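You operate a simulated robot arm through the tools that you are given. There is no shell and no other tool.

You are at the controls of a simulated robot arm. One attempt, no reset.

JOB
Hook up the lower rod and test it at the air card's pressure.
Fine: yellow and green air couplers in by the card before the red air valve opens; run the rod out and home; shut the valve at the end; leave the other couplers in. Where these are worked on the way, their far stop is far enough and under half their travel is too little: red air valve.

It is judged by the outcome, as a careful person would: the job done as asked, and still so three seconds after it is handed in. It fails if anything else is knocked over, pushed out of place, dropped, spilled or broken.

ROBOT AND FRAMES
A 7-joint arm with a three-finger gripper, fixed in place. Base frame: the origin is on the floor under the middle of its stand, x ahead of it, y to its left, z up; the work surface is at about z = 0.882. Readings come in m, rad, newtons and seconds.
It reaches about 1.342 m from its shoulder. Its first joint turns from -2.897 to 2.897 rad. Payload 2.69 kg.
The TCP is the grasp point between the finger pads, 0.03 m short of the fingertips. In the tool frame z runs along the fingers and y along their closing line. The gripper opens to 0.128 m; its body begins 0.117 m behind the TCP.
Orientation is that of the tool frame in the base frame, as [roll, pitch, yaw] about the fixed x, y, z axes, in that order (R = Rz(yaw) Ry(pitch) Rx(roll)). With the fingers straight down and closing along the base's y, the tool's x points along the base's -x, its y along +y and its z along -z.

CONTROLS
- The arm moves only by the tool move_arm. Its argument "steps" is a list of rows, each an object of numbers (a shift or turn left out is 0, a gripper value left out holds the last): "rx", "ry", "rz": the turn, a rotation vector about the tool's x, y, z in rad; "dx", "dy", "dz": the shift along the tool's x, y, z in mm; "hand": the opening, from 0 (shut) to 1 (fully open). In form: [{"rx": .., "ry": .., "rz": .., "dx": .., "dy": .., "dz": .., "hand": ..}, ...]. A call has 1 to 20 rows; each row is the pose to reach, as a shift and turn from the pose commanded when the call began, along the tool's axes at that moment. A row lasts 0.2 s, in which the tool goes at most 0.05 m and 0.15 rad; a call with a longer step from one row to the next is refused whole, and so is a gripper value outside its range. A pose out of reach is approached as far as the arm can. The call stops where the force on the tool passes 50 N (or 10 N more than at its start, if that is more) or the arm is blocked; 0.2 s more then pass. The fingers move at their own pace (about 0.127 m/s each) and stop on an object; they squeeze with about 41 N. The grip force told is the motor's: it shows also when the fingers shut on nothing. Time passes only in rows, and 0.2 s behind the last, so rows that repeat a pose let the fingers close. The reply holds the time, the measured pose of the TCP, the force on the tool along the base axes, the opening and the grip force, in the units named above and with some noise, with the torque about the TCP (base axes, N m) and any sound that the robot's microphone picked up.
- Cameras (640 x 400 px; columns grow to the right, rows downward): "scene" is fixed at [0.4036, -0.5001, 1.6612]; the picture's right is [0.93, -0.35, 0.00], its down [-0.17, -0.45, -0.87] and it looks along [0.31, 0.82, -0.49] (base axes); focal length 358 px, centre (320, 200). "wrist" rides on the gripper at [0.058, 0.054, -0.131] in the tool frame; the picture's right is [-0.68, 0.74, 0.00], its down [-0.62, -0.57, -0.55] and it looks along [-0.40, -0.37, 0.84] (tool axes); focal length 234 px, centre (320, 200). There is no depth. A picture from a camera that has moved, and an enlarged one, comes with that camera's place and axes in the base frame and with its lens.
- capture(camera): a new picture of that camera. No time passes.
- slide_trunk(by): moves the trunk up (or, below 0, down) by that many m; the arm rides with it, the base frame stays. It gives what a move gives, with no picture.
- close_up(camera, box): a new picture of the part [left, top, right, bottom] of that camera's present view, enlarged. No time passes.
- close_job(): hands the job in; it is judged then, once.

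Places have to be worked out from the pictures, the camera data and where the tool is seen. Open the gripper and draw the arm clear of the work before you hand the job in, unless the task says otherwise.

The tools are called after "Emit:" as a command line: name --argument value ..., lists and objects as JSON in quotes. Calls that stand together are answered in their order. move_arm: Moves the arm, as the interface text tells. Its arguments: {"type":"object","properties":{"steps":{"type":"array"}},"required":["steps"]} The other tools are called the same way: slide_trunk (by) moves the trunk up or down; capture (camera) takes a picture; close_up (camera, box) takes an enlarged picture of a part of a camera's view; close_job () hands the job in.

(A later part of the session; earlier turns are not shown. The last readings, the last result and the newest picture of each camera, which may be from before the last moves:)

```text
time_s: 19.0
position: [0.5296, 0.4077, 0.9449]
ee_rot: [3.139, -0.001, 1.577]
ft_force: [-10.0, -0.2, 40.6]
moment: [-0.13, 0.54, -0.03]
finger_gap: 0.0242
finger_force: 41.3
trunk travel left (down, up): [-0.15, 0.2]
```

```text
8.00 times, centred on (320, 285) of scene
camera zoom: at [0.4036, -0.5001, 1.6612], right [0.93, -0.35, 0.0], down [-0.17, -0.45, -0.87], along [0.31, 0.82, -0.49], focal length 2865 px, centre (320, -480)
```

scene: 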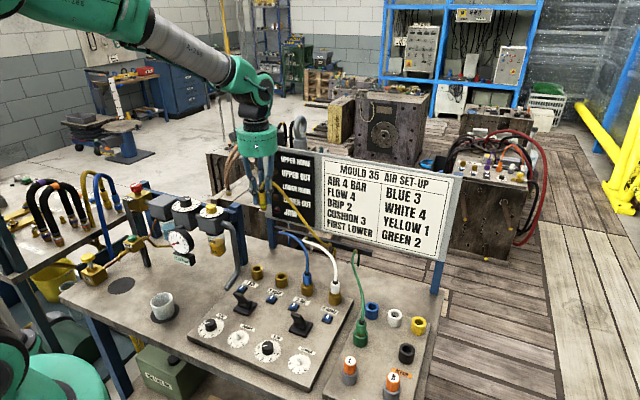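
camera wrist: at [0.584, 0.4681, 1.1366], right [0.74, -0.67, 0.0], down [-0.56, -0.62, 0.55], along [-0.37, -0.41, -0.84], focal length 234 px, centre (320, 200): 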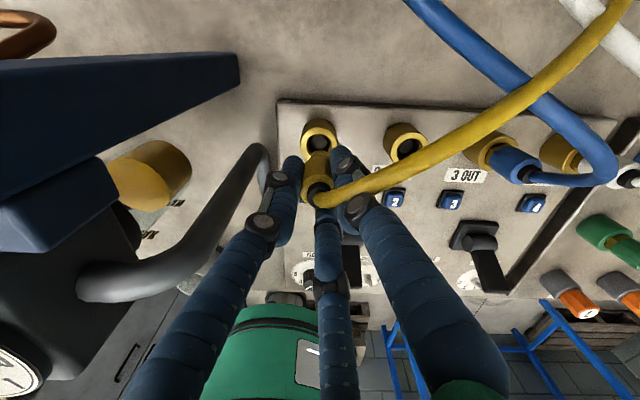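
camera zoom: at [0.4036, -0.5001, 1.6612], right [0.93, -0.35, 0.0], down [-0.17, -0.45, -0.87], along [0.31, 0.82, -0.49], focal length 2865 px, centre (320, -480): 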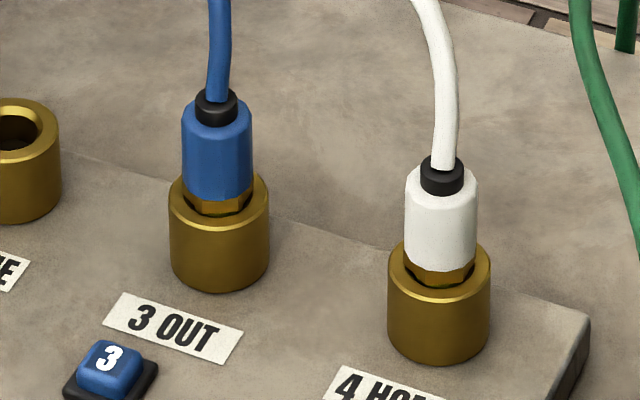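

Yellow's protrusion (~45 mm ring to strain relief) matches the seated blue and white plugs, so it is home. I ease the push, open the fingers a little and rise straight up.

Emit:
move_arm --steps '[{"dz": -1.5}, {"dz": -1.5, "hand": 0.36}, {"dz": -1.5, "hand": 0.36}, {"dz": -1.5, "hand": 0.36}, {"dz": -15}, {"dz": -35}, {"dz": -60}, {"dz": -100}, {"dz": -140}, {"dz": -185}]'

Emit:
capture --camera "wrist"

Emit:
close_up --camera "scene" --box '[220, 230, 360, 320]'

```text
time_s: 21.2
position: [0.5274, 0.407, 1.1267]
ee_rot: [-3.14, -0.001, 1.579]
ft_force: [-0.2, 0.7, -0.1]
moment: [0.02, 0.0, -0.01]
finger_gap: 0.0462
finger_force: 0.1
trunk travel left (down, up): [-0.15, 0.2]
```

```text
taken
camera wrist: at [0.5809, 0.4657, 1.258], right [0.74, -0.67, 0.0], down [-0.56, -0.62, 0.55], along [-0.37, -0.41, -0.84], focal length 234 px, centre (320, 200)
```

wrist: 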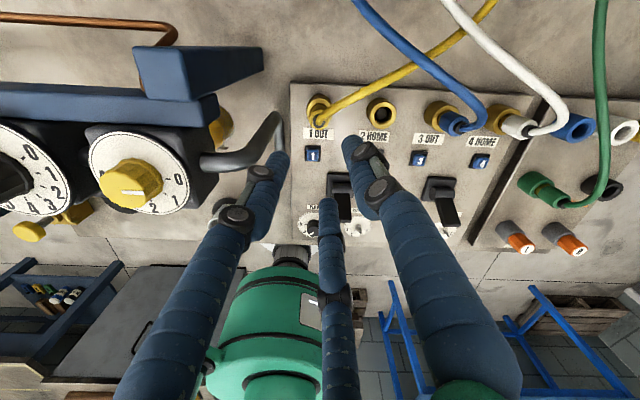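

```text
4.44 times, centred on (290, 275) of scene
camera zoom: at [0.4036, -0.5001, 1.6612], right [0.93, -0.35, 0.0], down [-0.17, -0.45, -0.87], along [0.31, 0.82, -0.49], focal length 1592 px, centre (453, -133)
```

zoom: 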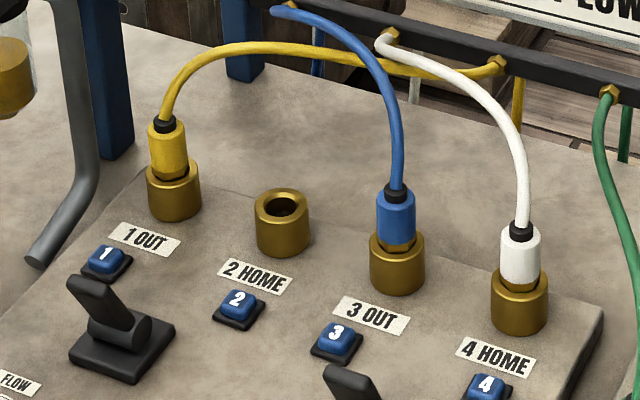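

Yellow is in socket 1 and looks identical in depth to blue and white. Now I travel to the green plug (≈ (0.724, 0.060)), turning the hand so the green hose will lie in a finger gap.

Emit:
move_arm --steps '[{"dz": -40}, {"dz": -75}, {"dz": -75, "dx": -23.2, "dy": 12.9, "rz": -0.1473}, {"dz": -75, "dx": -46.5, "dy": 25.9, "rz": -0.2947}, {"dz": -75, "dx": -69.7, "dy": 38.8, "rz": -0.442}, {"dz": -75, "dx": -93, "dy": 51.8, "rz": -0.5893}, {"dz": -75, "dx": -116.2, "dy": 64.7, "rz": -0.7367}, {"dz": -75, "dx": -139.4, "dy": 77.7, "rz": -0.884}, {"dz": -75, "dx": -162.7, "dy": 90.6, "rz": -1.0313}, {"dz": -75, "dx": -185.9, "dy": 103.6, "rz": -1.1787}, {"dz": -75, "dx": -209.2, "dy": 116.5, "rz": -1.326}, {"dz": -75, "dx": -232.4, "dy": 129.5, "rz": -1.4733}, {"dz": -60, "dx": -255.6, "dy": 142.4, "rz": -1.6207}, {"dz": -45, "dx": -278.9, "dy": 155.4, "rz": -1.768}, {"dz": -25, "dx": -302.1, "dy": 168.3, "rz": -1.9153}, {"dz": 0, "dx": -325.4, "dy": 181.3, "rz": -2.0627}, {"dz": 20, "dx": -348.6, "dy": 194.2, "rz": -2.21}, {"dz": 50, "dx": -348.6, "dy": 194.2, "rz": -2.21, "hand": 0.5}]'

Emit:
capture --camera "wrist"

Emit:
close_up --camera "scene" --box '[300, 230, 440, 370]'

```text
time_s: 25.0
position: [0.7253, 0.0599, 1.0771]
ee_rot: [-3.142, 0.002, -2.495]
ft_force: [-0.3, -0.1, 0.3]
moment: [0.01, 0.0, 0.0]
finger_gap: 0.0639
finger_force: 0.2
trunk travel left (down, up): [-0.15, 0.2]
```

```text
taken
camera wrist: at [0.6464, 0.0671, 1.2079], right [0.09, 1.0, 0.0], down [0.83, -0.08, 0.55], along [0.55, -0.05, -0.84], focal length 234 px, centre (320, 200)
```

wrist: 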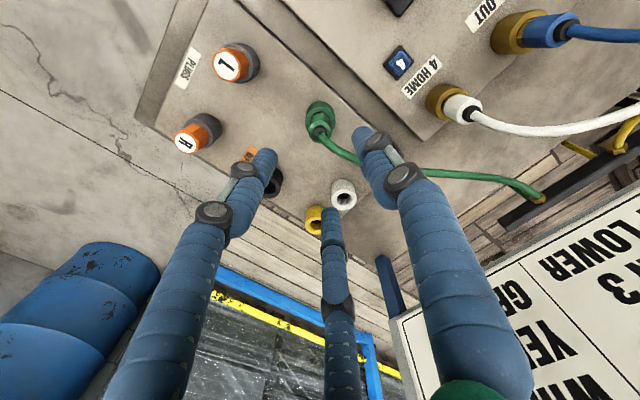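

```text
2.86 times, centred on (370, 300) of scene
camera zoom: at [0.4036, -0.5001, 1.6612], right [0.93, -0.35, 0.0], down [-0.17, -0.45, -0.87], along [0.31, 0.82, -0.49], focal length 1023 px, centre (177, -86)
```

zoom: 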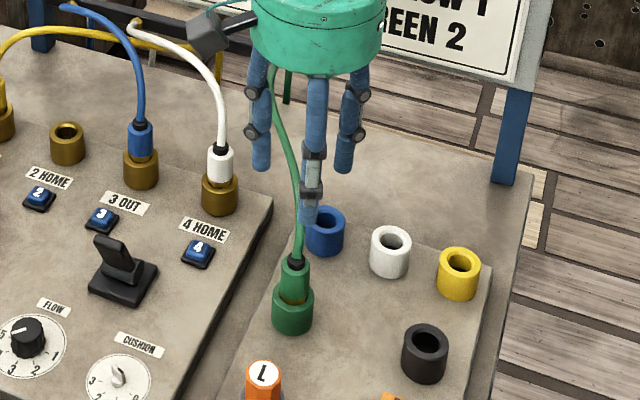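

Emit:
close_up --camera "wrist" --box '[270, 80, 390, 180]'

```text
4.00 times, centred on (330, 130) of wrist
camera zoom: at [0.6464, 0.0671, 1.2079], right [0.09, 1.0, 0.0], down [0.83, -0.08, 0.55], along [0.55, -0.05, -0.84], focal length 937 px, centre (280, 480)
```

zoom: 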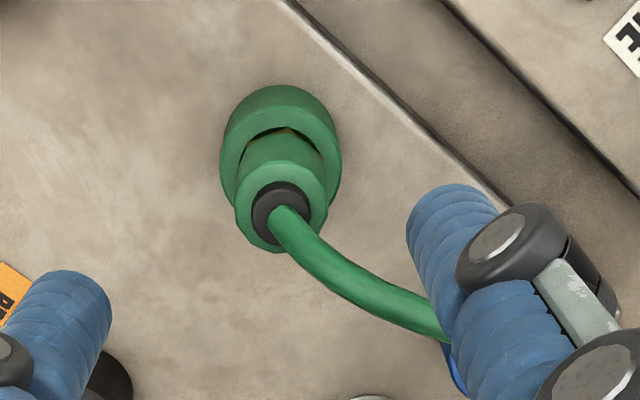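

Green plug is within about 1 mm of the tool axis. I descend with a 1 mm correction to grip height (TCP ≈ 0.951) and close.

Emit:
move_arm --steps '[{"dx": 1, "dz": 25}, {"dx": 1, "dz": 50}, {"dx": 1, "dz": 75}, {"dx": 1, "dz": 95}, {"dx": 1, "dz": 112}, {"dx": 1, "dz": 125.5}, {"dx": 1, "dz": 125.5, "hand": 0.3}, {"dx": 1, "dz": 125.5, "hand": 0.0}, {"dx": 1, "dz": 125.5, "hand": 0.0}, {"dx": 1, "dz": 125.5, "hand": 0.0}]'

Emit:
close_up --camera "wrist" --box '[240, 100, 400, 230]'

Emit:
close_up --camera "scene" --box '[320, 270, 420, 360]'

```text
time_s: 27.2
position: [0.7241, 0.0615, 0.951]
ee_rot: [3.141, 0.0, -2.494]
ft_force: [1.0, 0.9, 0.5]
moment: [0.0, -0.03, -0.02]
finger_gap: 0.0244
finger_force: 40.9
trunk travel left (down, up): [-0.15, 0.2]
```

```text
3.08 times, centred on (320, 165) of wrist
camera zoom: at [0.6451, 0.0681, 1.0826], right [0.1, 1.0, 0.0], down [0.83, -0.08, 0.55], along [0.55, -0.05, -0.84], focal length 720 px, centre (320, 308)
```

zoom: 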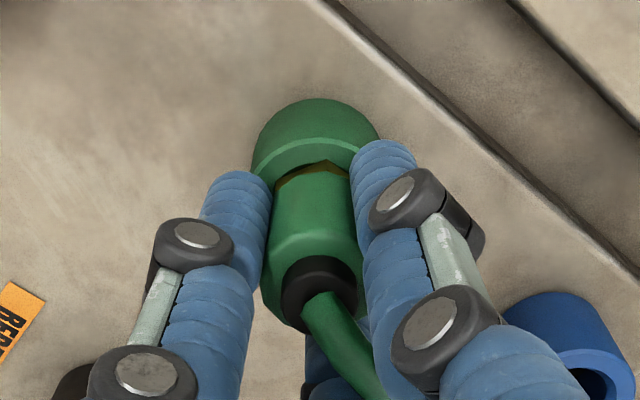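

```text
4.44 times, centred on (370, 315) of scene
camera zoom: at [0.4036, -0.5001, 1.6612], right [0.93, -0.35, 0.0], down [-0.17, -0.45, -0.87], along [0.31, 0.82, -0.49], focal length 1592 px, centre (98, -311)
```

zoom: 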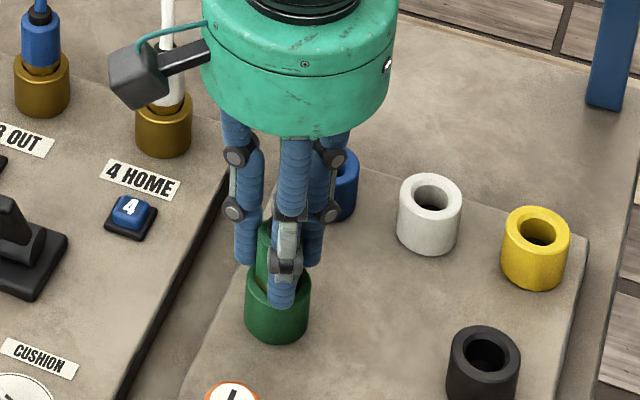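

Green is gripped squarely with almost no side load. I pull it up and carry it high over to socket 2 at about (0.593, 0.3457), turning the hand so the fingers miss the neighbouring plugs.

Emit:
move_arm --steps '[{"dz": -4}, {"dz": -9}, {"dz": -16}, {"dz": -30}, {"dz": -60}, {"dz": -100}, {"dz": -145}, {"dz": -190}, {"dz": -225}, {"dz": -225, "dx": -6.7, "dy": 30.6, "rz": 0.143}, {"dz": -225, "dx": -13.4, "dy": 61.1, "rz": 0.286}, {"dz": -225, "dx": -20.2, "dy": 91.7, "rz": 0.429}, {"dz": -225, "dx": -26.9, "dy": 122.3, "rz": 0.572}, {"dz": -225, "dx": -33.6, "dy": 152.9, "rz": 0.715}, {"dz": -225, "dx": -40.3, "dy": 183.4, "rz": 0.858}, {"dz": -225, "dx": -47, "dy": 214, "rz": 1.001}, {"dz": -225, "dx": -53.8, "dy": 244.6, "rz": 1.144}, {"dz": -225, "dx": -60.5, "dy": 275.1, "rz": 1.287}, {"dz": -225, "dx": -67.2, "dy": 305.7, "rz": 1.43}]'

Emit:
capture --camera "wrist"

Emit:
capture --camera "scene"

```text
time_s: 31.2
position: [0.5962, 0.3462, 1.1769]
ee_rot: [3.14, -0.001, 2.356]
ft_force: [0.1, 0.7, -1.3]
moment: [-0.03, 0.01, 0.0]
finger_gap: 0.0242
finger_force: 40.7
trunk travel left (down, up): [-0.15, 0.2]
```

```text
taken
camera wrist: at [0.5919, 0.4251, 1.3092], right [1.0, 0.04, 0.0], down [0.04, -0.84, 0.55], along [0.02, -0.55, -0.84], focal length 234 px, centre (320, 200)
```

wrist: 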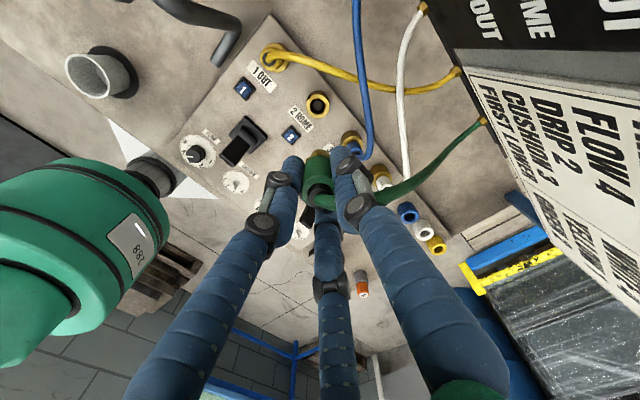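

```text
taken
```

scene: 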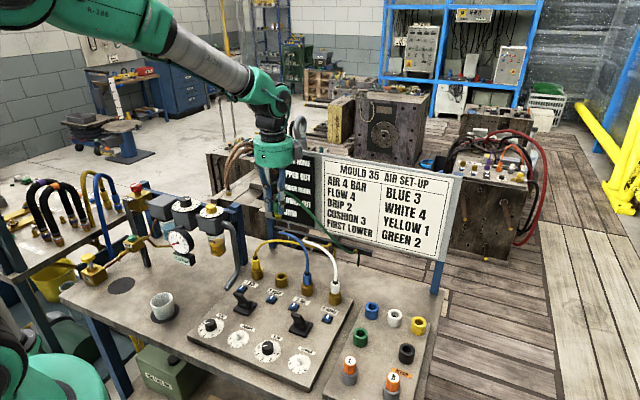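

Emit:
close_up --camera "wrist" --box '[250, 40, 390, 160]'

```text
3.33 times, centred on (320, 100) of wrist
camera zoom: at [0.5919, 0.4251, 1.3092], right [1.0, 0.04, 0.0], down [0.04, -0.84, 0.55], along [0.02, -0.55, -0.84], focal length 781 px, centre (320, 533)
```

zoom: 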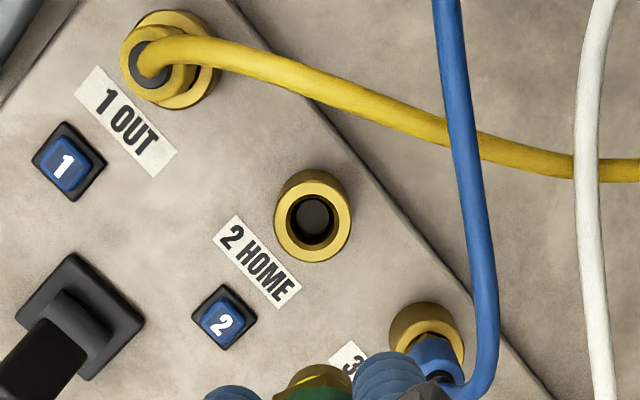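

Socket 2 lies about 3.5–4 mm toward −x of the tool axis. I correct that while lowering to z ≈ 1.00, then recheck.

Emit:
move_arm --steps '[{"dx": 2.5, "dy": -2.9, "dz": 30}, {"dx": 2.5, "dy": -2.9, "dz": 65}, {"dx": 2.5, "dy": -2.9, "dz": 100}, {"dx": 2.5, "dy": -2.9, "dz": 135}, {"dx": 2.5, "dy": -2.9, "dz": 160}, {"dx": 2.5, "dy": -2.9, "dz": 174}]'

Emit:
close_up --camera "wrist" --box '[270, 90, 390, 220]'

Emit:
close_up --camera "scene" --box '[250, 235, 320, 300]'

```text
time_s: 32.6
position: [0.5923, 0.3457, 1.0016]
ee_rot: [-3.141, 0.001, 2.358]
ft_force: [-0.7, -0.2, -0.6]
moment: [-0.01, 0.06, -0.03]
finger_gap: 0.024
finger_force: 40.8
trunk travel left (down, up): [-0.15, 0.2]
```

```text
3.08 times, centred on (330, 155) of wrist
camera zoom: at [0.5877, 0.425, 1.134], right [1.0, 0.04, 0.0], down [0.04, -0.84, 0.55], along [0.02, -0.55, -0.84], focal length 720 px, centre (289, 338)
```

zoom: 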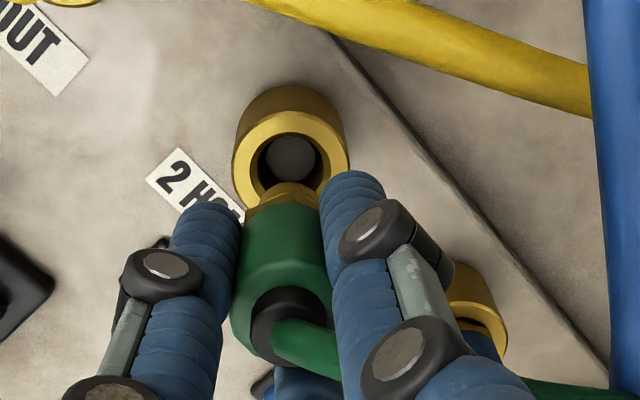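

```text
6.15 times, centred on (285, 268) of scene
camera zoom: at [0.4036, -0.5001, 1.6612], right [0.93, -0.35, 0.0], down [-0.17, -0.45, -0.87], along [0.31, 0.82, -0.49], focal length 2204 px, centre (535, -215)
```

zoom: 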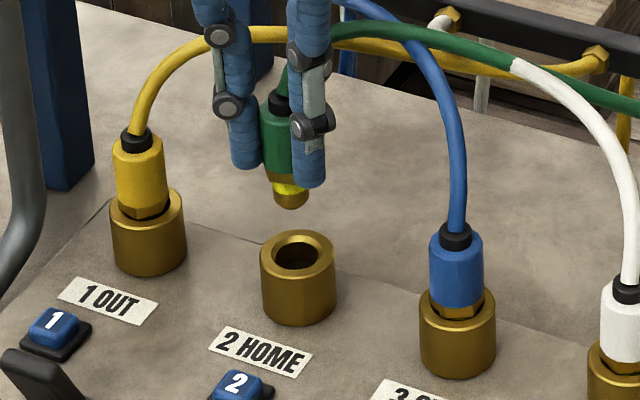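

Socket 2 and the plug nose line up within about 1 mm. I apply a 1 mm correction and insert to the same depth as yellow.

Emit:
move_arm --steps '[{"dx": 0.5, "dy": 0.9, "dz": 12}, {"dx": 0.5, "dy": 0.9, "dz": 24}, {"dx": 0.5, "dy": 0.9, "dz": 33}, {"dx": 0.5, "dy": 0.9, "dz": 40}, {"dx": 0.5, "dy": 0.9, "dz": 45}, {"dx": 0.5, "dy": 0.9, "dz": 49}, {"dx": 0.5, "dy": 0.9, "dz": 52}, {"dx": 0.5, "dy": 0.9, "dz": 55}, {"dx": 0.5, "dy": 0.9, "dz": 57}]'

Emit:
close_up --camera "scene" --box '[250, 235, 320, 300]'

```text
time_s: 34.6
position: [0.5917, 0.3454, 0.9486]
ee_rot: [3.137, -0.001, 2.358]
ft_force: [-0.3, -4.6, 32.3]
moment: [-0.24, -0.01, 0.0]
finger_gap: 0.0242
finger_force: 41.0
trunk travel left (down, up): [-0.15, 0.2]
```

```text
6.15 times, centred on (285, 268) of scene
camera zoom: at [0.4036, -0.5001, 1.6612], right [0.93, -0.35, 0.0], down [-0.17, -0.45, -0.87], along [0.31, 0.82, -0.49], focal length 2204 px, centre (535, -215)
```

zoom: 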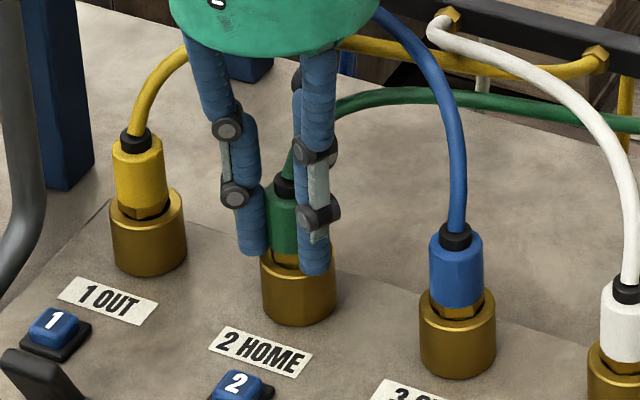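

Force 32 N, and green's protrusion matches its neighbours. I press 2 mm more to be sure it is fully home.

Emit:
move_arm --steps '[{"dz": 1}, {"dz": 2}, {"dz": 2}]'

Emit:
close_up --camera "scene" --box '[250, 235, 320, 300]'

```text
time_s: 35.4
position: [0.5909, 0.3465, 0.9458]
ee_rot: [3.141, 0.001, 2.358]
ft_force: [8.2, -2.3, 32.7]
moment: [-0.15, -0.33, 0.0]
finger_gap: 0.024
finger_force: 41.5
trunk travel left (down, up): [-0.15, 0.2]
```

```text
6.15 times, centred on (285, 268) of scene
camera zoom: at [0.4036, -0.5001, 1.6612], right [0.93, -0.35, 0.0], down [-0.17, -0.45, -0.87], along [0.31, 0.82, -0.49], focal length 2204 px, centre (535, -215)
```

zoom: 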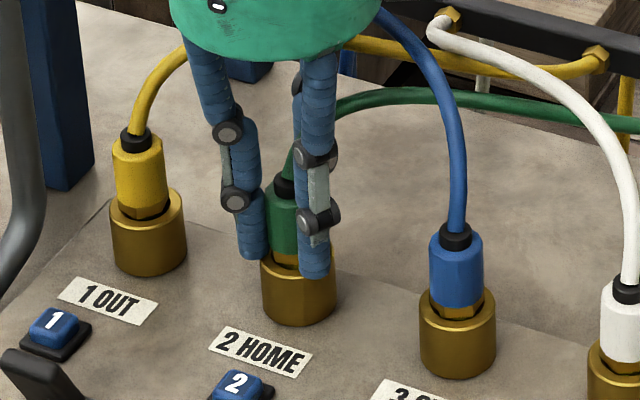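

The plug no longer moves under more push, so it is seated. I ease off, open and rise clear.

Emit:
move_arm --steps '[{"dz": -3}, {"dz": -3, "hand": 0.36}, {"dz": -3, "hand": 0.36}, {"dz": -3, "hand": 0.36}, {"dz": -15}, {"dz": -35}, {"dz": -60}, {"dz": -100}, {"dz": -145}, {"dz": -190}, {"dz": -235}, {"dz": -280}]'

Emit:
close_up --camera "scene" --box '[220, 230, 360, 320]'

Emit:
capture --camera "wrist"

```text
time_s: 38.0
position: [0.5916, 0.3455, 1.2251]
ee_rot: [3.14, -0.001, 2.355]
ft_force: [0.5, -0.3, 0.7]
moment: [0.0, 0.03, 0.0]
finger_gap: 0.0462
finger_force: 0.1
trunk travel left (down, up): [-0.15, 0.2]
```

```text
4.44 times, centred on (290, 275) of scene
camera zoom: at [0.4036, -0.5001, 1.6612], right [0.93, -0.35, 0.0], down [-0.17, -0.45, -0.87], along [0.31, 0.82, -0.49], focal length 1592 px, centre (453, -133)
```

zoom: 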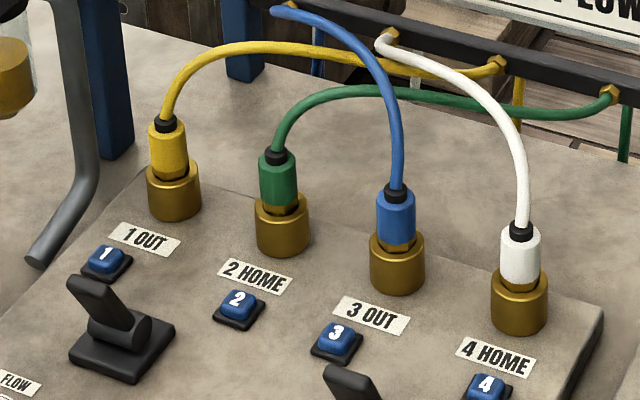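

```text
taken
camera wrist: at [0.5878, 0.4246, 1.3568], right [1.0, 0.04, 0.0], down [0.04, -0.83, 0.55], along [0.02, -0.55, -0.84], focal length 234 px, centre (320, 200)
```

wrist: 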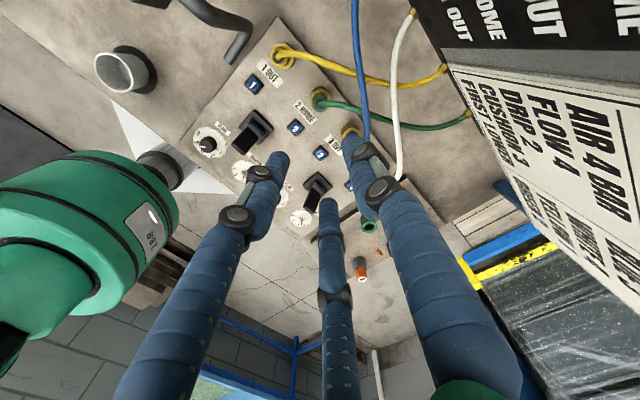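

Both couplers are in. Now let me study the lever, the indicator lamps, and the regulator/valve before moving on.

Emit:
close_up --camera "wrist" --box '[190, 70, 350, 240]'

Emit:
close_up --camera "scene" --box '[215, 275, 285, 325]'

Emit:
close_up --camera "scene" --box '[110, 175, 240, 275]'

Emit:
close_up --camera "scene" --box '[255, 140, 325, 230]'

```text
2.35 times, centred on (270, 155) of wrist
camera zoom: at [0.5878, 0.4246, 1.3568], right [1.0, 0.04, 0.0], down [0.04, -0.83, 0.55], along [0.02, -0.55, -0.84], focal length 551 px, centre (438, 306)
```

zoom: 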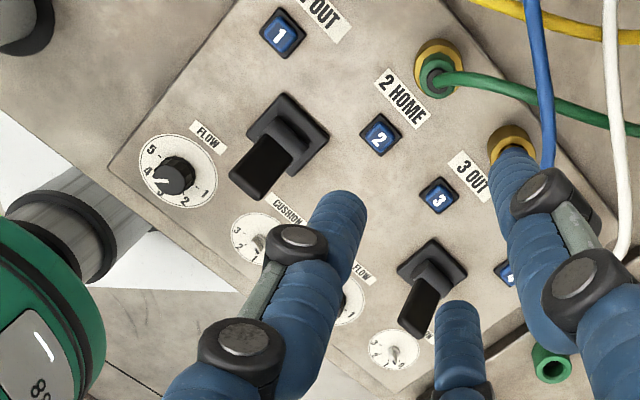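

```text
8.00 times, centred on (250, 300) of scene
camera zoom: at [0.4036, -0.5001, 1.6612], right [0.93, -0.35, 0.0], down [-0.17, -0.45, -0.87], along [0.31, 0.82, -0.49], focal length 2865 px, centre (880, -600)
```

zoom: 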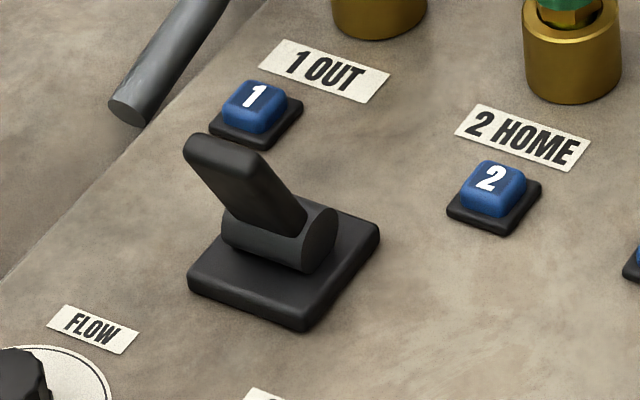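

```text
4.00 times, centred on (175, 225) of scene
camera zoom: at [0.4036, -0.5001, 1.6612], right [0.93, -0.35, 0.0], down [-0.17, -0.45, -0.87], along [0.31, 0.82, -0.49], focal length 1432 px, centre (900, 100)
```

zoom: 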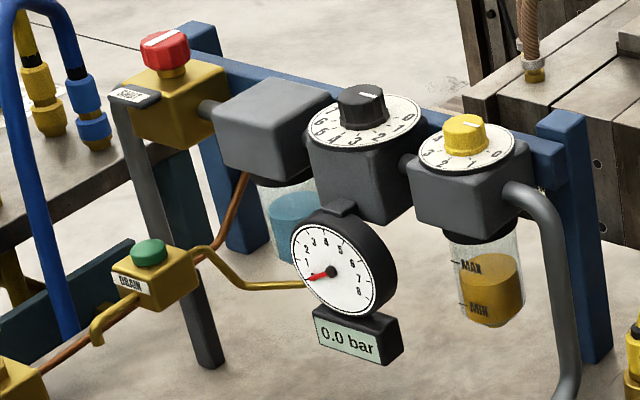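

```text
4.44 times, centred on (290, 185) of scene
camera zoom: at [0.4036, -0.5001, 1.6612], right [0.93, -0.35, 0.0], down [-0.17, -0.45, -0.87], along [0.31, 0.82, -0.49], focal length 1592 px, centre (453, 267)
```

zoom: 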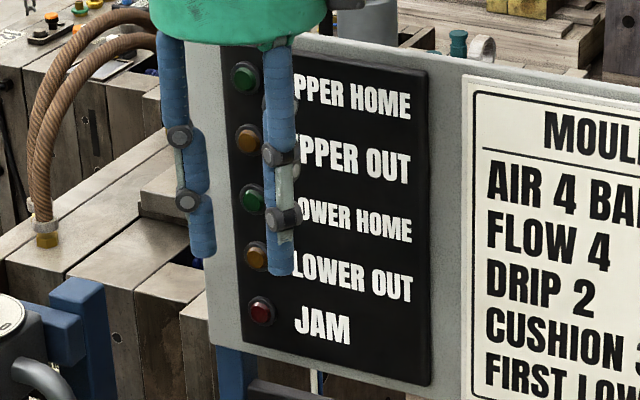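

The lever swings in the plane toward the sign (pivot axis along the socket row) and both now lean toward the robot. I zoom on the regulator dial and red valve to read the knob pointers.

Emit:
close_up --camera "scene" --box '[185, 190, 220, 215]'

Emit:
close_up --camera "scene" --box '[125, 175, 165, 205]'

Emit:
close_up --camera "scene" --box '[160, 190, 200, 220]'

Emit:
close_up --camera "scene" --box '[165, 225, 205, 270]'

```text
16.00 times, centred on (202, 202) of scene
camera zoom: at [0.4036, -0.5001, 1.6612], right [0.93, -0.35, 0.0], down [-0.17, -0.45, -0.87], along [0.31, 0.82, -0.49], focal length 5730 px, centre (2200, 160)
```

zoom: 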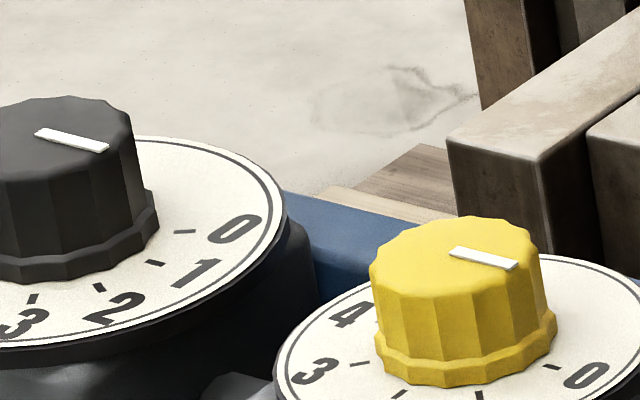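

```text
13.33 times, centred on (145, 190) of scene
camera zoom: at [0.4036, -0.5001, 1.6612], right [0.93, -0.35, 0.0], down [-0.17, -0.45, -0.87], along [0.31, 0.82, -0.49], focal length 4775 px, centre (2653, 333)
```

zoom: 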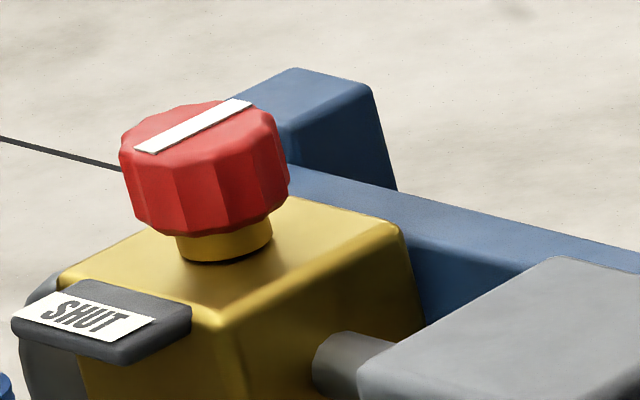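

```text
13.33 times, centred on (180, 205) of scene
camera zoom: at [0.4036, -0.5001, 1.6612], right [0.93, -0.35, 0.0], down [-0.17, -0.45, -0.87], along [0.31, 0.82, -0.49], focal length 4775 px, centre (2187, 133)
```

zoom: 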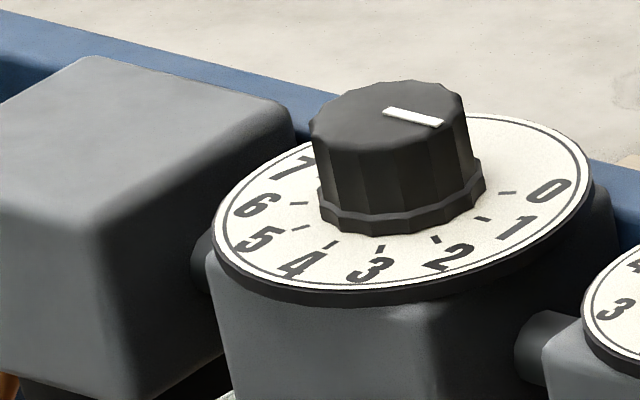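

```text
8.89 times, centred on (185, 248) of scene
camera zoom: at [0.4036, -0.5001, 1.6612], right [0.93, -0.35, 0.0], down [-0.17, -0.45, -0.87], along [0.31, 0.82, -0.49], focal length 3183 px, centre (1520, -222)
```

zoom: 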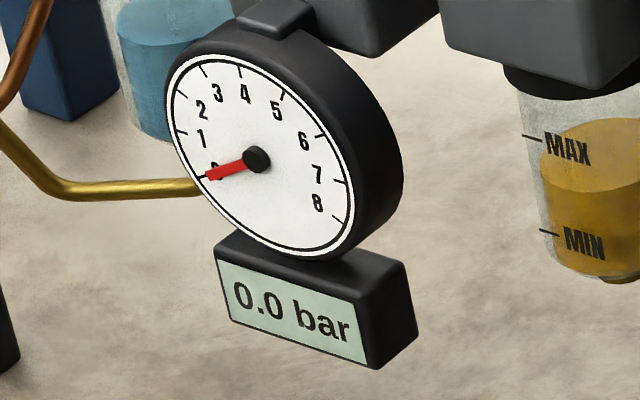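

The regulator pointer reads 1 (scale 30° per bar clockwise, 4 points toward the robot side), and the red valve's bar lies across the line at SHUT. I move above the regulator knob, estimated at (0.354, 0.569, top ≈ 1.12), to look.

Emit:
move_arm --steps '[{"dx": 40.8, "dy": -1.3, "dz": -15, "rz": -0.141, "hand": 0.5}, {"dx": 81.5, "dy": -2.6, "dz": -30, "rz": -0.282}, {"dx": 122.3, "dy": -3.8, "dz": -45, "rz": -0.424}, {"dx": 163, "dy": -5.1, "dz": -55, "rz": -0.565}, {"dx": 203.8, "dy": -6.4, "dz": -55, "rz": -0.706}, {"dx": 244.6, "dy": -7.7, "dz": -55, "rz": -0.848}, {"dx": 285.3, "dy": -8.9, "dz": -55, "rz": -0.989}, {"dx": 326.1, "dy": -10.2, "dz": -55, "rz": -1.13}]'

Emit:
capture --camera "wrist"

Emit:
capture --camera "scene"

```text
time_s: 39.8
position: [0.3536, 0.5694, 1.28]
ee_rot: [-3.141, 0.002, -2.791]
ft_force: [-0.5, -0.1, -0.4]
moment: [0.06, 0.01, 0.02]
finger_gap: 0.0642
finger_force: 0.0
trunk travel left (down, up): [-0.15, 0.2]
```

```text
taken
camera wrist: at [0.2808, 0.5998, 1.4112], right [0.38, 0.92, 0.0], down [0.77, -0.32, 0.55], along [0.51, -0.21, -0.84], focal length 234 px, centre (320, 200)
```

wrist: 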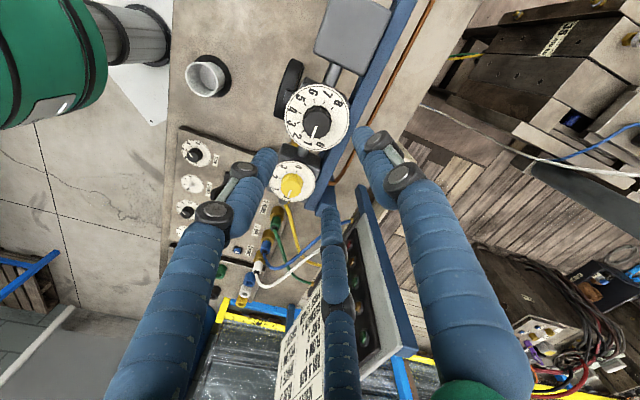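

```text
taken
```

scene: 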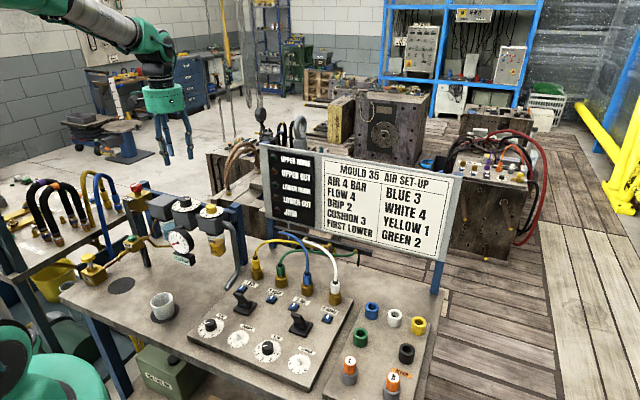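

Emit:
close_up --camera "wrist" --box '[260, 60, 380, 180]'

```text
3.33 times, centred on (320, 120) of wrist
camera zoom: at [0.2808, 0.5998, 1.4112], right [0.38, 0.92, 0.0], down [0.77, -0.32, 0.55], along [0.51, -0.21, -0.84], focal length 781 px, centre (320, 467)
```

zoom: 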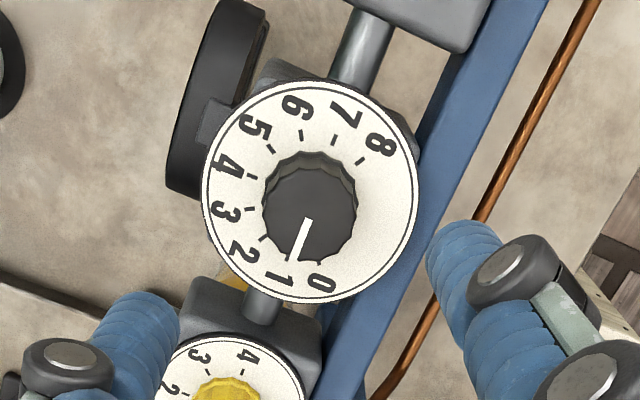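

The pointer clearly sits at 1. The knob axis is at about (0.352, 0.566); I correct by a few mm and descend with open fingers to just above the dial.

Emit:
move_arm --steps '[{"dx": 2.7, "dy": -2.7, "dz": 30}, {"dx": 2.7, "dy": -2.7, "dz": 60}, {"dx": 2.7, "dy": -2.7, "dz": 90}, {"dx": 2.7, "dy": -2.7, "dz": 115}, {"dx": 2.7, "dy": -2.7, "dz": 132}, {"dx": 2.7, "dy": -2.7, "dz": 145}]'

Emit:
close_up --camera "wrist" --box '[240, 90, 400, 230]'

Emit:
close_up --camera "scene" --box '[150, 170, 220, 220]'

```text
time_s: 41.2
position: [0.3514, 0.5651, 1.1339]
ee_rot: [3.14, -0.001, -2.794]
ft_force: [0.5, -1.3, -0.7]
moment: [-0.02, -0.02, 0.02]
finger_gap: 0.0635
finger_force: 0.0
trunk travel left (down, up): [-0.15, 0.2]
```

```text
2.86 times, centred on (320, 160) of wrist
camera zoom: at [0.2778, 0.5953, 1.2643], right [0.39, 0.92, 0.0], down [0.77, -0.32, 0.55], along [0.51, -0.21, -0.84], focal length 669 px, centre (320, 314)
```

zoom: 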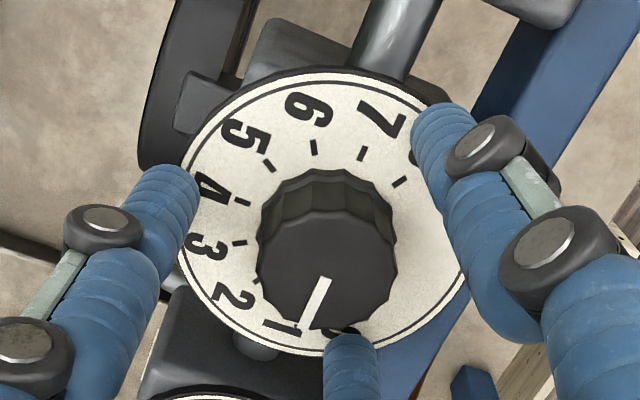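

```text
8.00 times, centred on (185, 195) of scene
camera zoom: at [0.4036, -0.5001, 1.6612], right [0.93, -0.35, 0.0], down [-0.17, -0.45, -0.87], along [0.31, 0.82, -0.49], focal length 2865 px, centre (1400, 240)
```

zoom: 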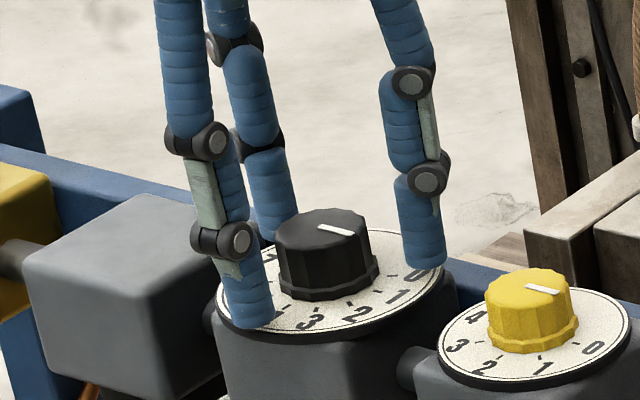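

The fingers straddle the knob nicely. Closing on it.

Emit:
move_arm --steps '[{"hand": 0.35}, {"hand": 0.0}, {"hand": 0.0}, {"hand": 0.0}]'

Emit:
close_up --camera "wrist" --box '[240, 90, 400, 230]'

Emit:
close_up --camera "scene" --box '[150, 170, 220, 220]'

```text
time_s: 42.2
position: [0.3528, 0.5655, 1.133]
ee_rot: [-3.141, 0.0, -2.794]
ft_force: [23.4, 2.9, -2.3]
moment: [0.28, -1.07, 0.02]
finger_gap: 0.0351
finger_force: 44.4
trunk travel left (down, up): [-0.15, 0.2]
```

```text
2.86 times, centred on (320, 160) of wrist
camera zoom: at [0.2798, 0.5958, 1.2648], right [0.39, 0.92, 0.0], down [0.77, -0.32, 0.55], along [0.51, -0.21, -0.84], focal length 669 px, centre (320, 314)
```

zoom: 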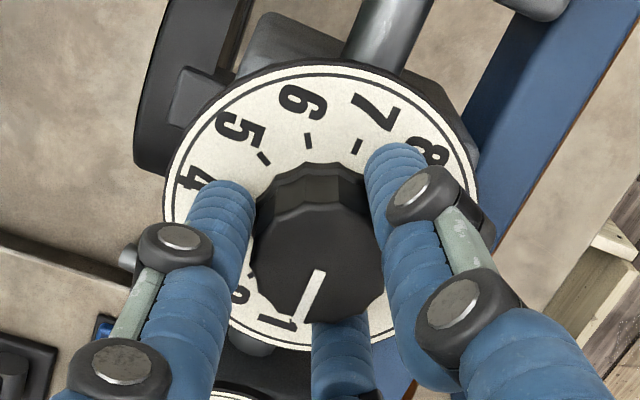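

```text
8.00 times, centred on (185, 195) of scene
camera zoom: at [0.4036, -0.5001, 1.6612], right [0.93, -0.35, 0.0], down [-0.17, -0.45, -0.87], along [0.31, 0.82, -0.49], focal length 2865 px, centre (1400, 240)
```

zoom: 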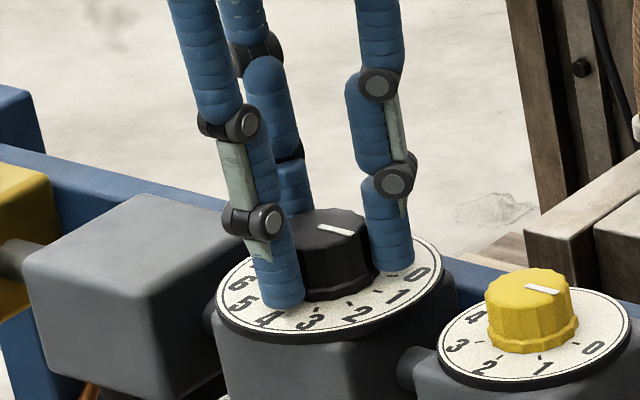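

Gripped with a 23 N side load toward +x; I shift 3 mm to relieve it, then begin turning clockwise (about 35°) and check that the pointer follows.

Emit:
move_arm --steps '[{"dx": -2.9, "dy": -0.7}, {"dx": -2.9, "dy": -0.7, "rz": 0.12}, {"dx": -2.9, "dy": -0.7, "rz": 0.24}, {"dx": -2.9, "dy": -0.7, "rz": 0.36}, {"dx": -2.9, "dy": -0.7, "rz": 0.48}, {"dx": -2.9, "dy": -0.7, "rz": 0.6}]'

Emit:
close_up --camera "wrist" --box '[240, 90, 400, 230]'

Emit:
close_up --camera "scene" --box '[150, 170, 220, 220]'

```text
time_s: 43.6
position: [0.3542, 0.566, 1.1331]
ee_rot: [-3.139, 0.0, 2.886]
ft_force: [-5.2, 3.3, 1.4]
moment: [0.32, 0.07, 0.01]
finger_gap: 0.0351
finger_force: 45.3
trunk travel left (down, up): [-0.15, 0.2]
```

```text
2.86 times, centred on (320, 160) of wrist
camera zoom: at [0.3102, 0.6322, 1.2648], right [0.84, 0.54, 0.0], down [0.45, -0.7, 0.55], along [0.3, -0.46, -0.84], focal length 669 px, centre (320, 314)
```

zoom: 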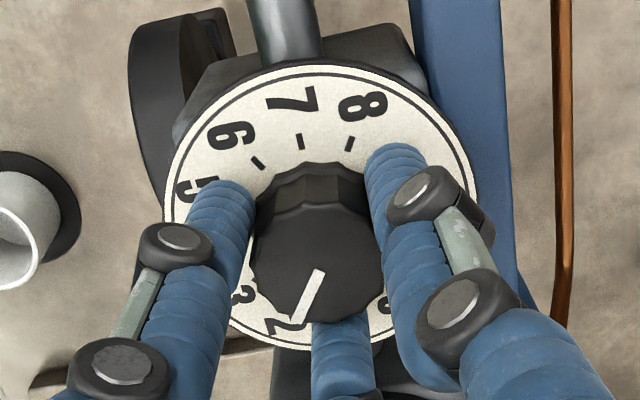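

```text
8.00 times, centred on (185, 195) of scene
camera zoom: at [0.4036, -0.5001, 1.6612], right [0.93, -0.35, 0.0], down [-0.17, -0.45, -0.87], along [0.31, 0.82, -0.49], focal length 2865 px, centre (1400, 240)
```

zoom: 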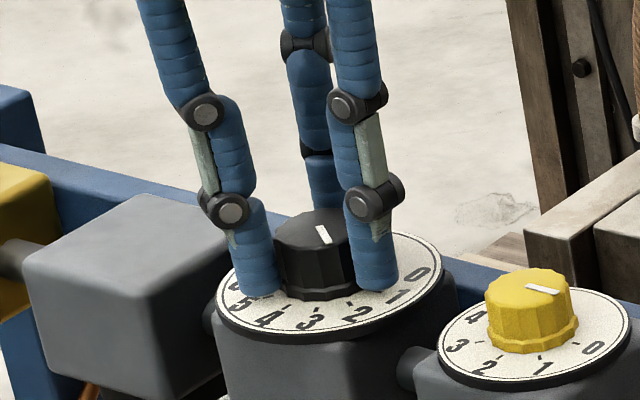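

The pointer follows the hand and now reads just past 2. I turn further clockwise toward 4.

Emit:
move_arm --steps '[{"rz": 0.13}, {"rz": 0.26}, {"rz": 0.39}, {"rz": 0.52}, {"rz": 0.65}, {"rz": 0.78}, {"rz": 0.88}, {"rz": 0.97}, {"rz": 0.97}]'

Emit:
close_up --camera "wrist" --box '[240, 90, 400, 230]'

Emit:
close_up --camera "scene" --box '[150, 170, 220, 220]'

```text
time_s: 45.6
position: [0.3525, 0.5667, 1.1332]
ee_rot: [-3.14, 0.001, 1.917]
ft_force: [-6.1, 1.8, -2.9]
moment: [-0.07, 0.13, 0.02]
finger_gap: 0.0352
finger_force: 44.8
trunk travel left (down, up): [-0.15, 0.2]
```

```text
2.86 times, centred on (320, 160) of wrist
camera zoom: at [0.3839, 0.6389, 1.2648], right [0.92, -0.39, 0.0], down [-0.32, -0.77, 0.55], along [-0.21, -0.51, -0.84], focal length 669 px, centre (320, 314)
```

zoom: 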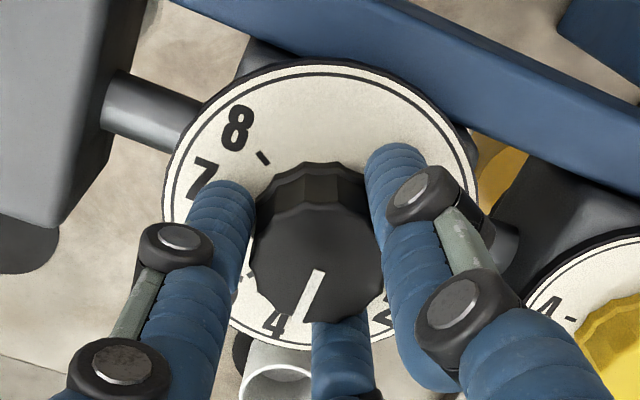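

```text
8.00 times, centred on (185, 195) of scene
camera zoom: at [0.4036, -0.5001, 1.6612], right [0.93, -0.35, 0.0], down [-0.17, -0.45, -0.87], along [0.31, 0.82, -0.49], focal length 2865 px, centre (1400, 240)
```

zoom: 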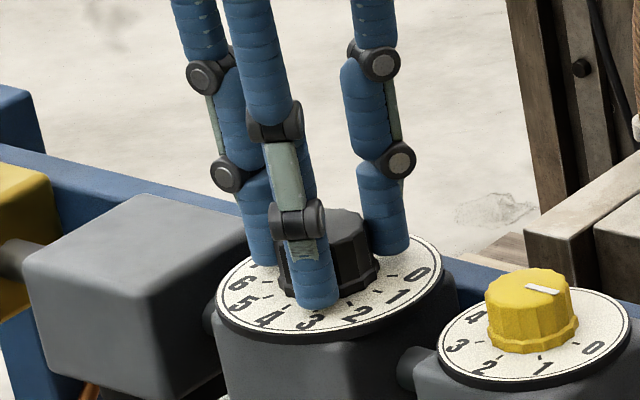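

The pointer now sits relative to "4" just as it earlier sat relative to "1". I release the knob, rise, and read it uncovered.

Emit:
move_arm --steps '[{"hand": 0.5}, {"hand": 0.5}, {"hand": 0.5}, {"dz": -20}, {"dz": -50}, {"dz": -90}, {"dz": -130}]'

Emit:
capture --camera "wrist"

Emit:
close_up --camera "wrist" --box '[260, 60, 380, 180]'

Emit:
close_up --camera "scene" --box '[150, 180, 210, 225]'

```text
time_s: 47.2
position: [0.3527, 0.5655, 1.2636]
ee_rot: [-3.141, -0.001, 1.92]
ft_force: [-0.2, -0.4, 0.1]
moment: [-0.04, 0.03, 0.03]
finger_gap: 0.0639
finger_force: 0.0
trunk travel left (down, up): [-0.15, 0.2]
```

```text
taken
camera wrist: at [0.3826, 0.6386, 1.3948], right [0.92, -0.39, 0.0], down [-0.32, -0.77, 0.55], along [-0.21, -0.51, -0.84], focal length 234 px, centre (320, 200)
```

wrist: 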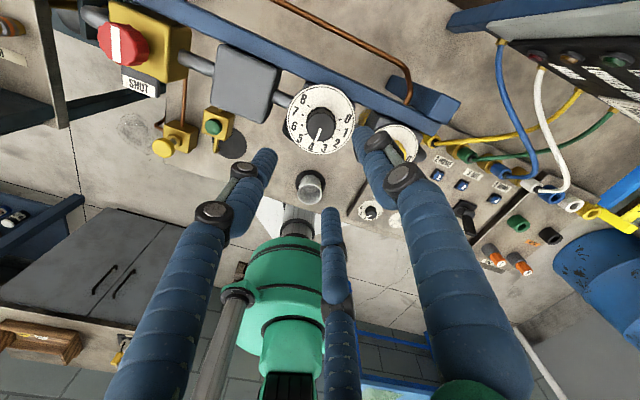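

```text
3.33 times, centred on (320, 120) of wrist
camera zoom: at [0.3826, 0.6386, 1.3948], right [0.92, -0.39, 0.0], down [-0.32, -0.77, 0.55], along [-0.21, -0.51, -0.84], focal length 781 px, centre (320, 467)
```

zoom: 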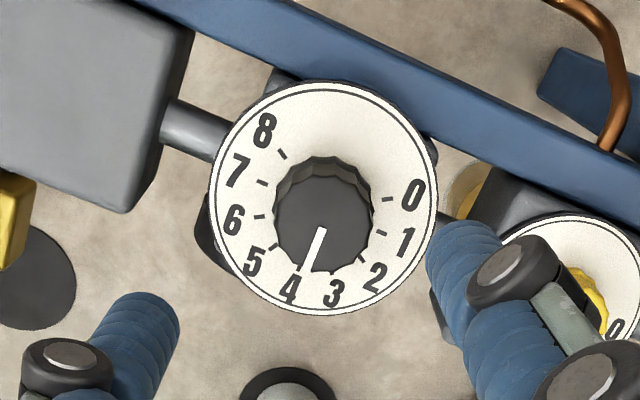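

```text
8.89 times, centred on (180, 202) of scene
camera zoom: at [0.4036, -0.5001, 1.6612], right [0.93, -0.35, 0.0], down [-0.17, -0.45, -0.87], along [0.31, 0.82, -0.49], focal length 3183 px, centre (1564, 178)
```

zoom: 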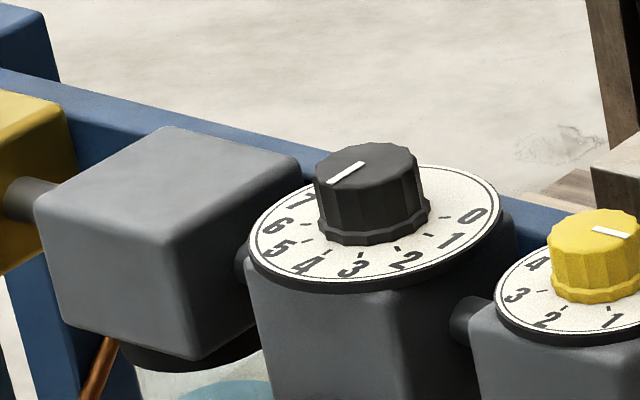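

The regulator reads exactly 4. Next is the red valve, triangulated at (0.209, 0.712, top ≈ 1.128); I move above it, choosing a hand yaw with room to turn either way.

Emit:
move_arm --steps '[{"dx": 14.4, "dy": -6.5, "rz": -0.141}, {"dx": 28.8, "dy": -13.1, "rz": -0.282}, {"dx": 43.1, "dy": -19.6, "rz": -0.422}, {"dx": 57.5, "dy": -26.1, "rz": -0.563}, {"dx": 71.9, "dy": -32.7, "rz": -0.704}, {"dx": 86.3, "dy": -39.2, "rz": -0.845}, {"dx": 100.6, "dy": -45.7, "rz": -0.985}, {"dx": 115, "dy": -52.2, "rz": -1.126}, {"dx": 129.4, "dy": -58.8, "rz": -1.267}, {"dx": 143.8, "dy": -65.3, "rz": -1.408}, {"dx": 158.1, "dy": -71.8, "rz": -1.548}, {"dx": 172.5, "dy": -78.4, "rz": -1.689}, {"dx": 186.9, "dy": -84.9, "rz": -1.83}]'

Emit:
capture --camera "wrist"

Emit:
capture --camera "scene"

```text
time_s: 50.0
position: [0.2124, 0.7134, 1.2637]
ee_rot: [-3.141, 0.001, -2.532]
ft_force: [0.4, 0.3, 0.2]
moment: [-0.02, -0.01, 0.01]
finger_gap: 0.0639
finger_force: 0.1
trunk travel left (down, up): [-0.15, 0.2]
```

```text
taken
camera wrist: at [0.1331, 0.7237, 1.3952], right [0.13, 0.99, 0.0], down [0.83, -0.11, 0.55], along [0.54, -0.07, -0.84], focal length 234 px, centre (320, 200)
```

wrist: 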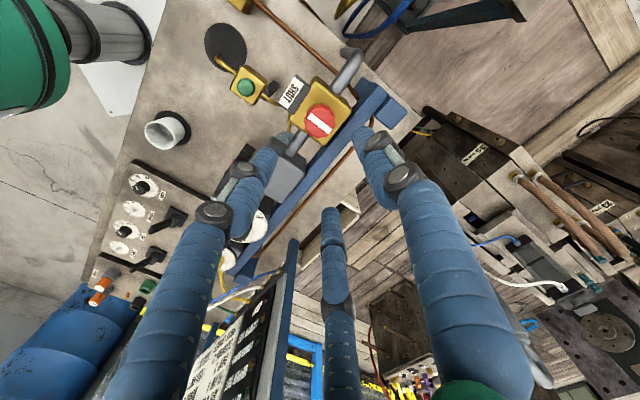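

```text
taken
```

scene: 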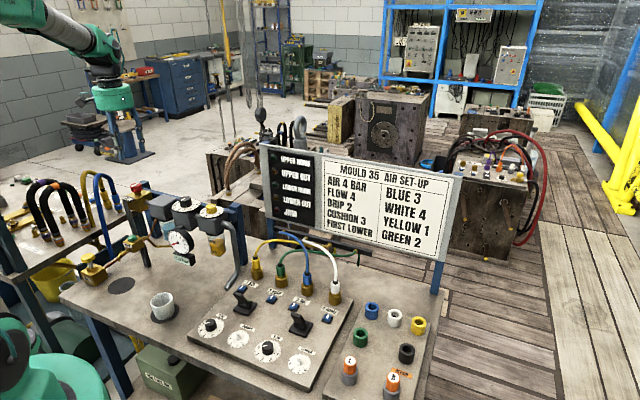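

Emit:
close_up --camera "wrist" --box '[250, 60, 390, 180]'

```text
3.33 times, centred on (320, 120) of wrist
camera zoom: at [0.1331, 0.7237, 1.3952], right [0.13, 0.99, 0.0], down [0.83, -0.11, 0.55], along [0.54, -0.07, -0.84], focal length 781 px, centre (320, 467)
```

zoom: 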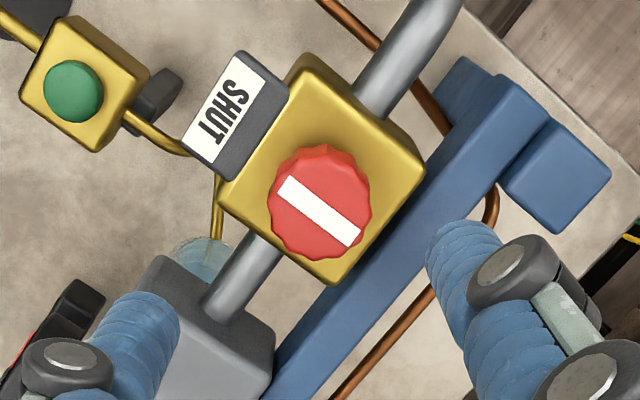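

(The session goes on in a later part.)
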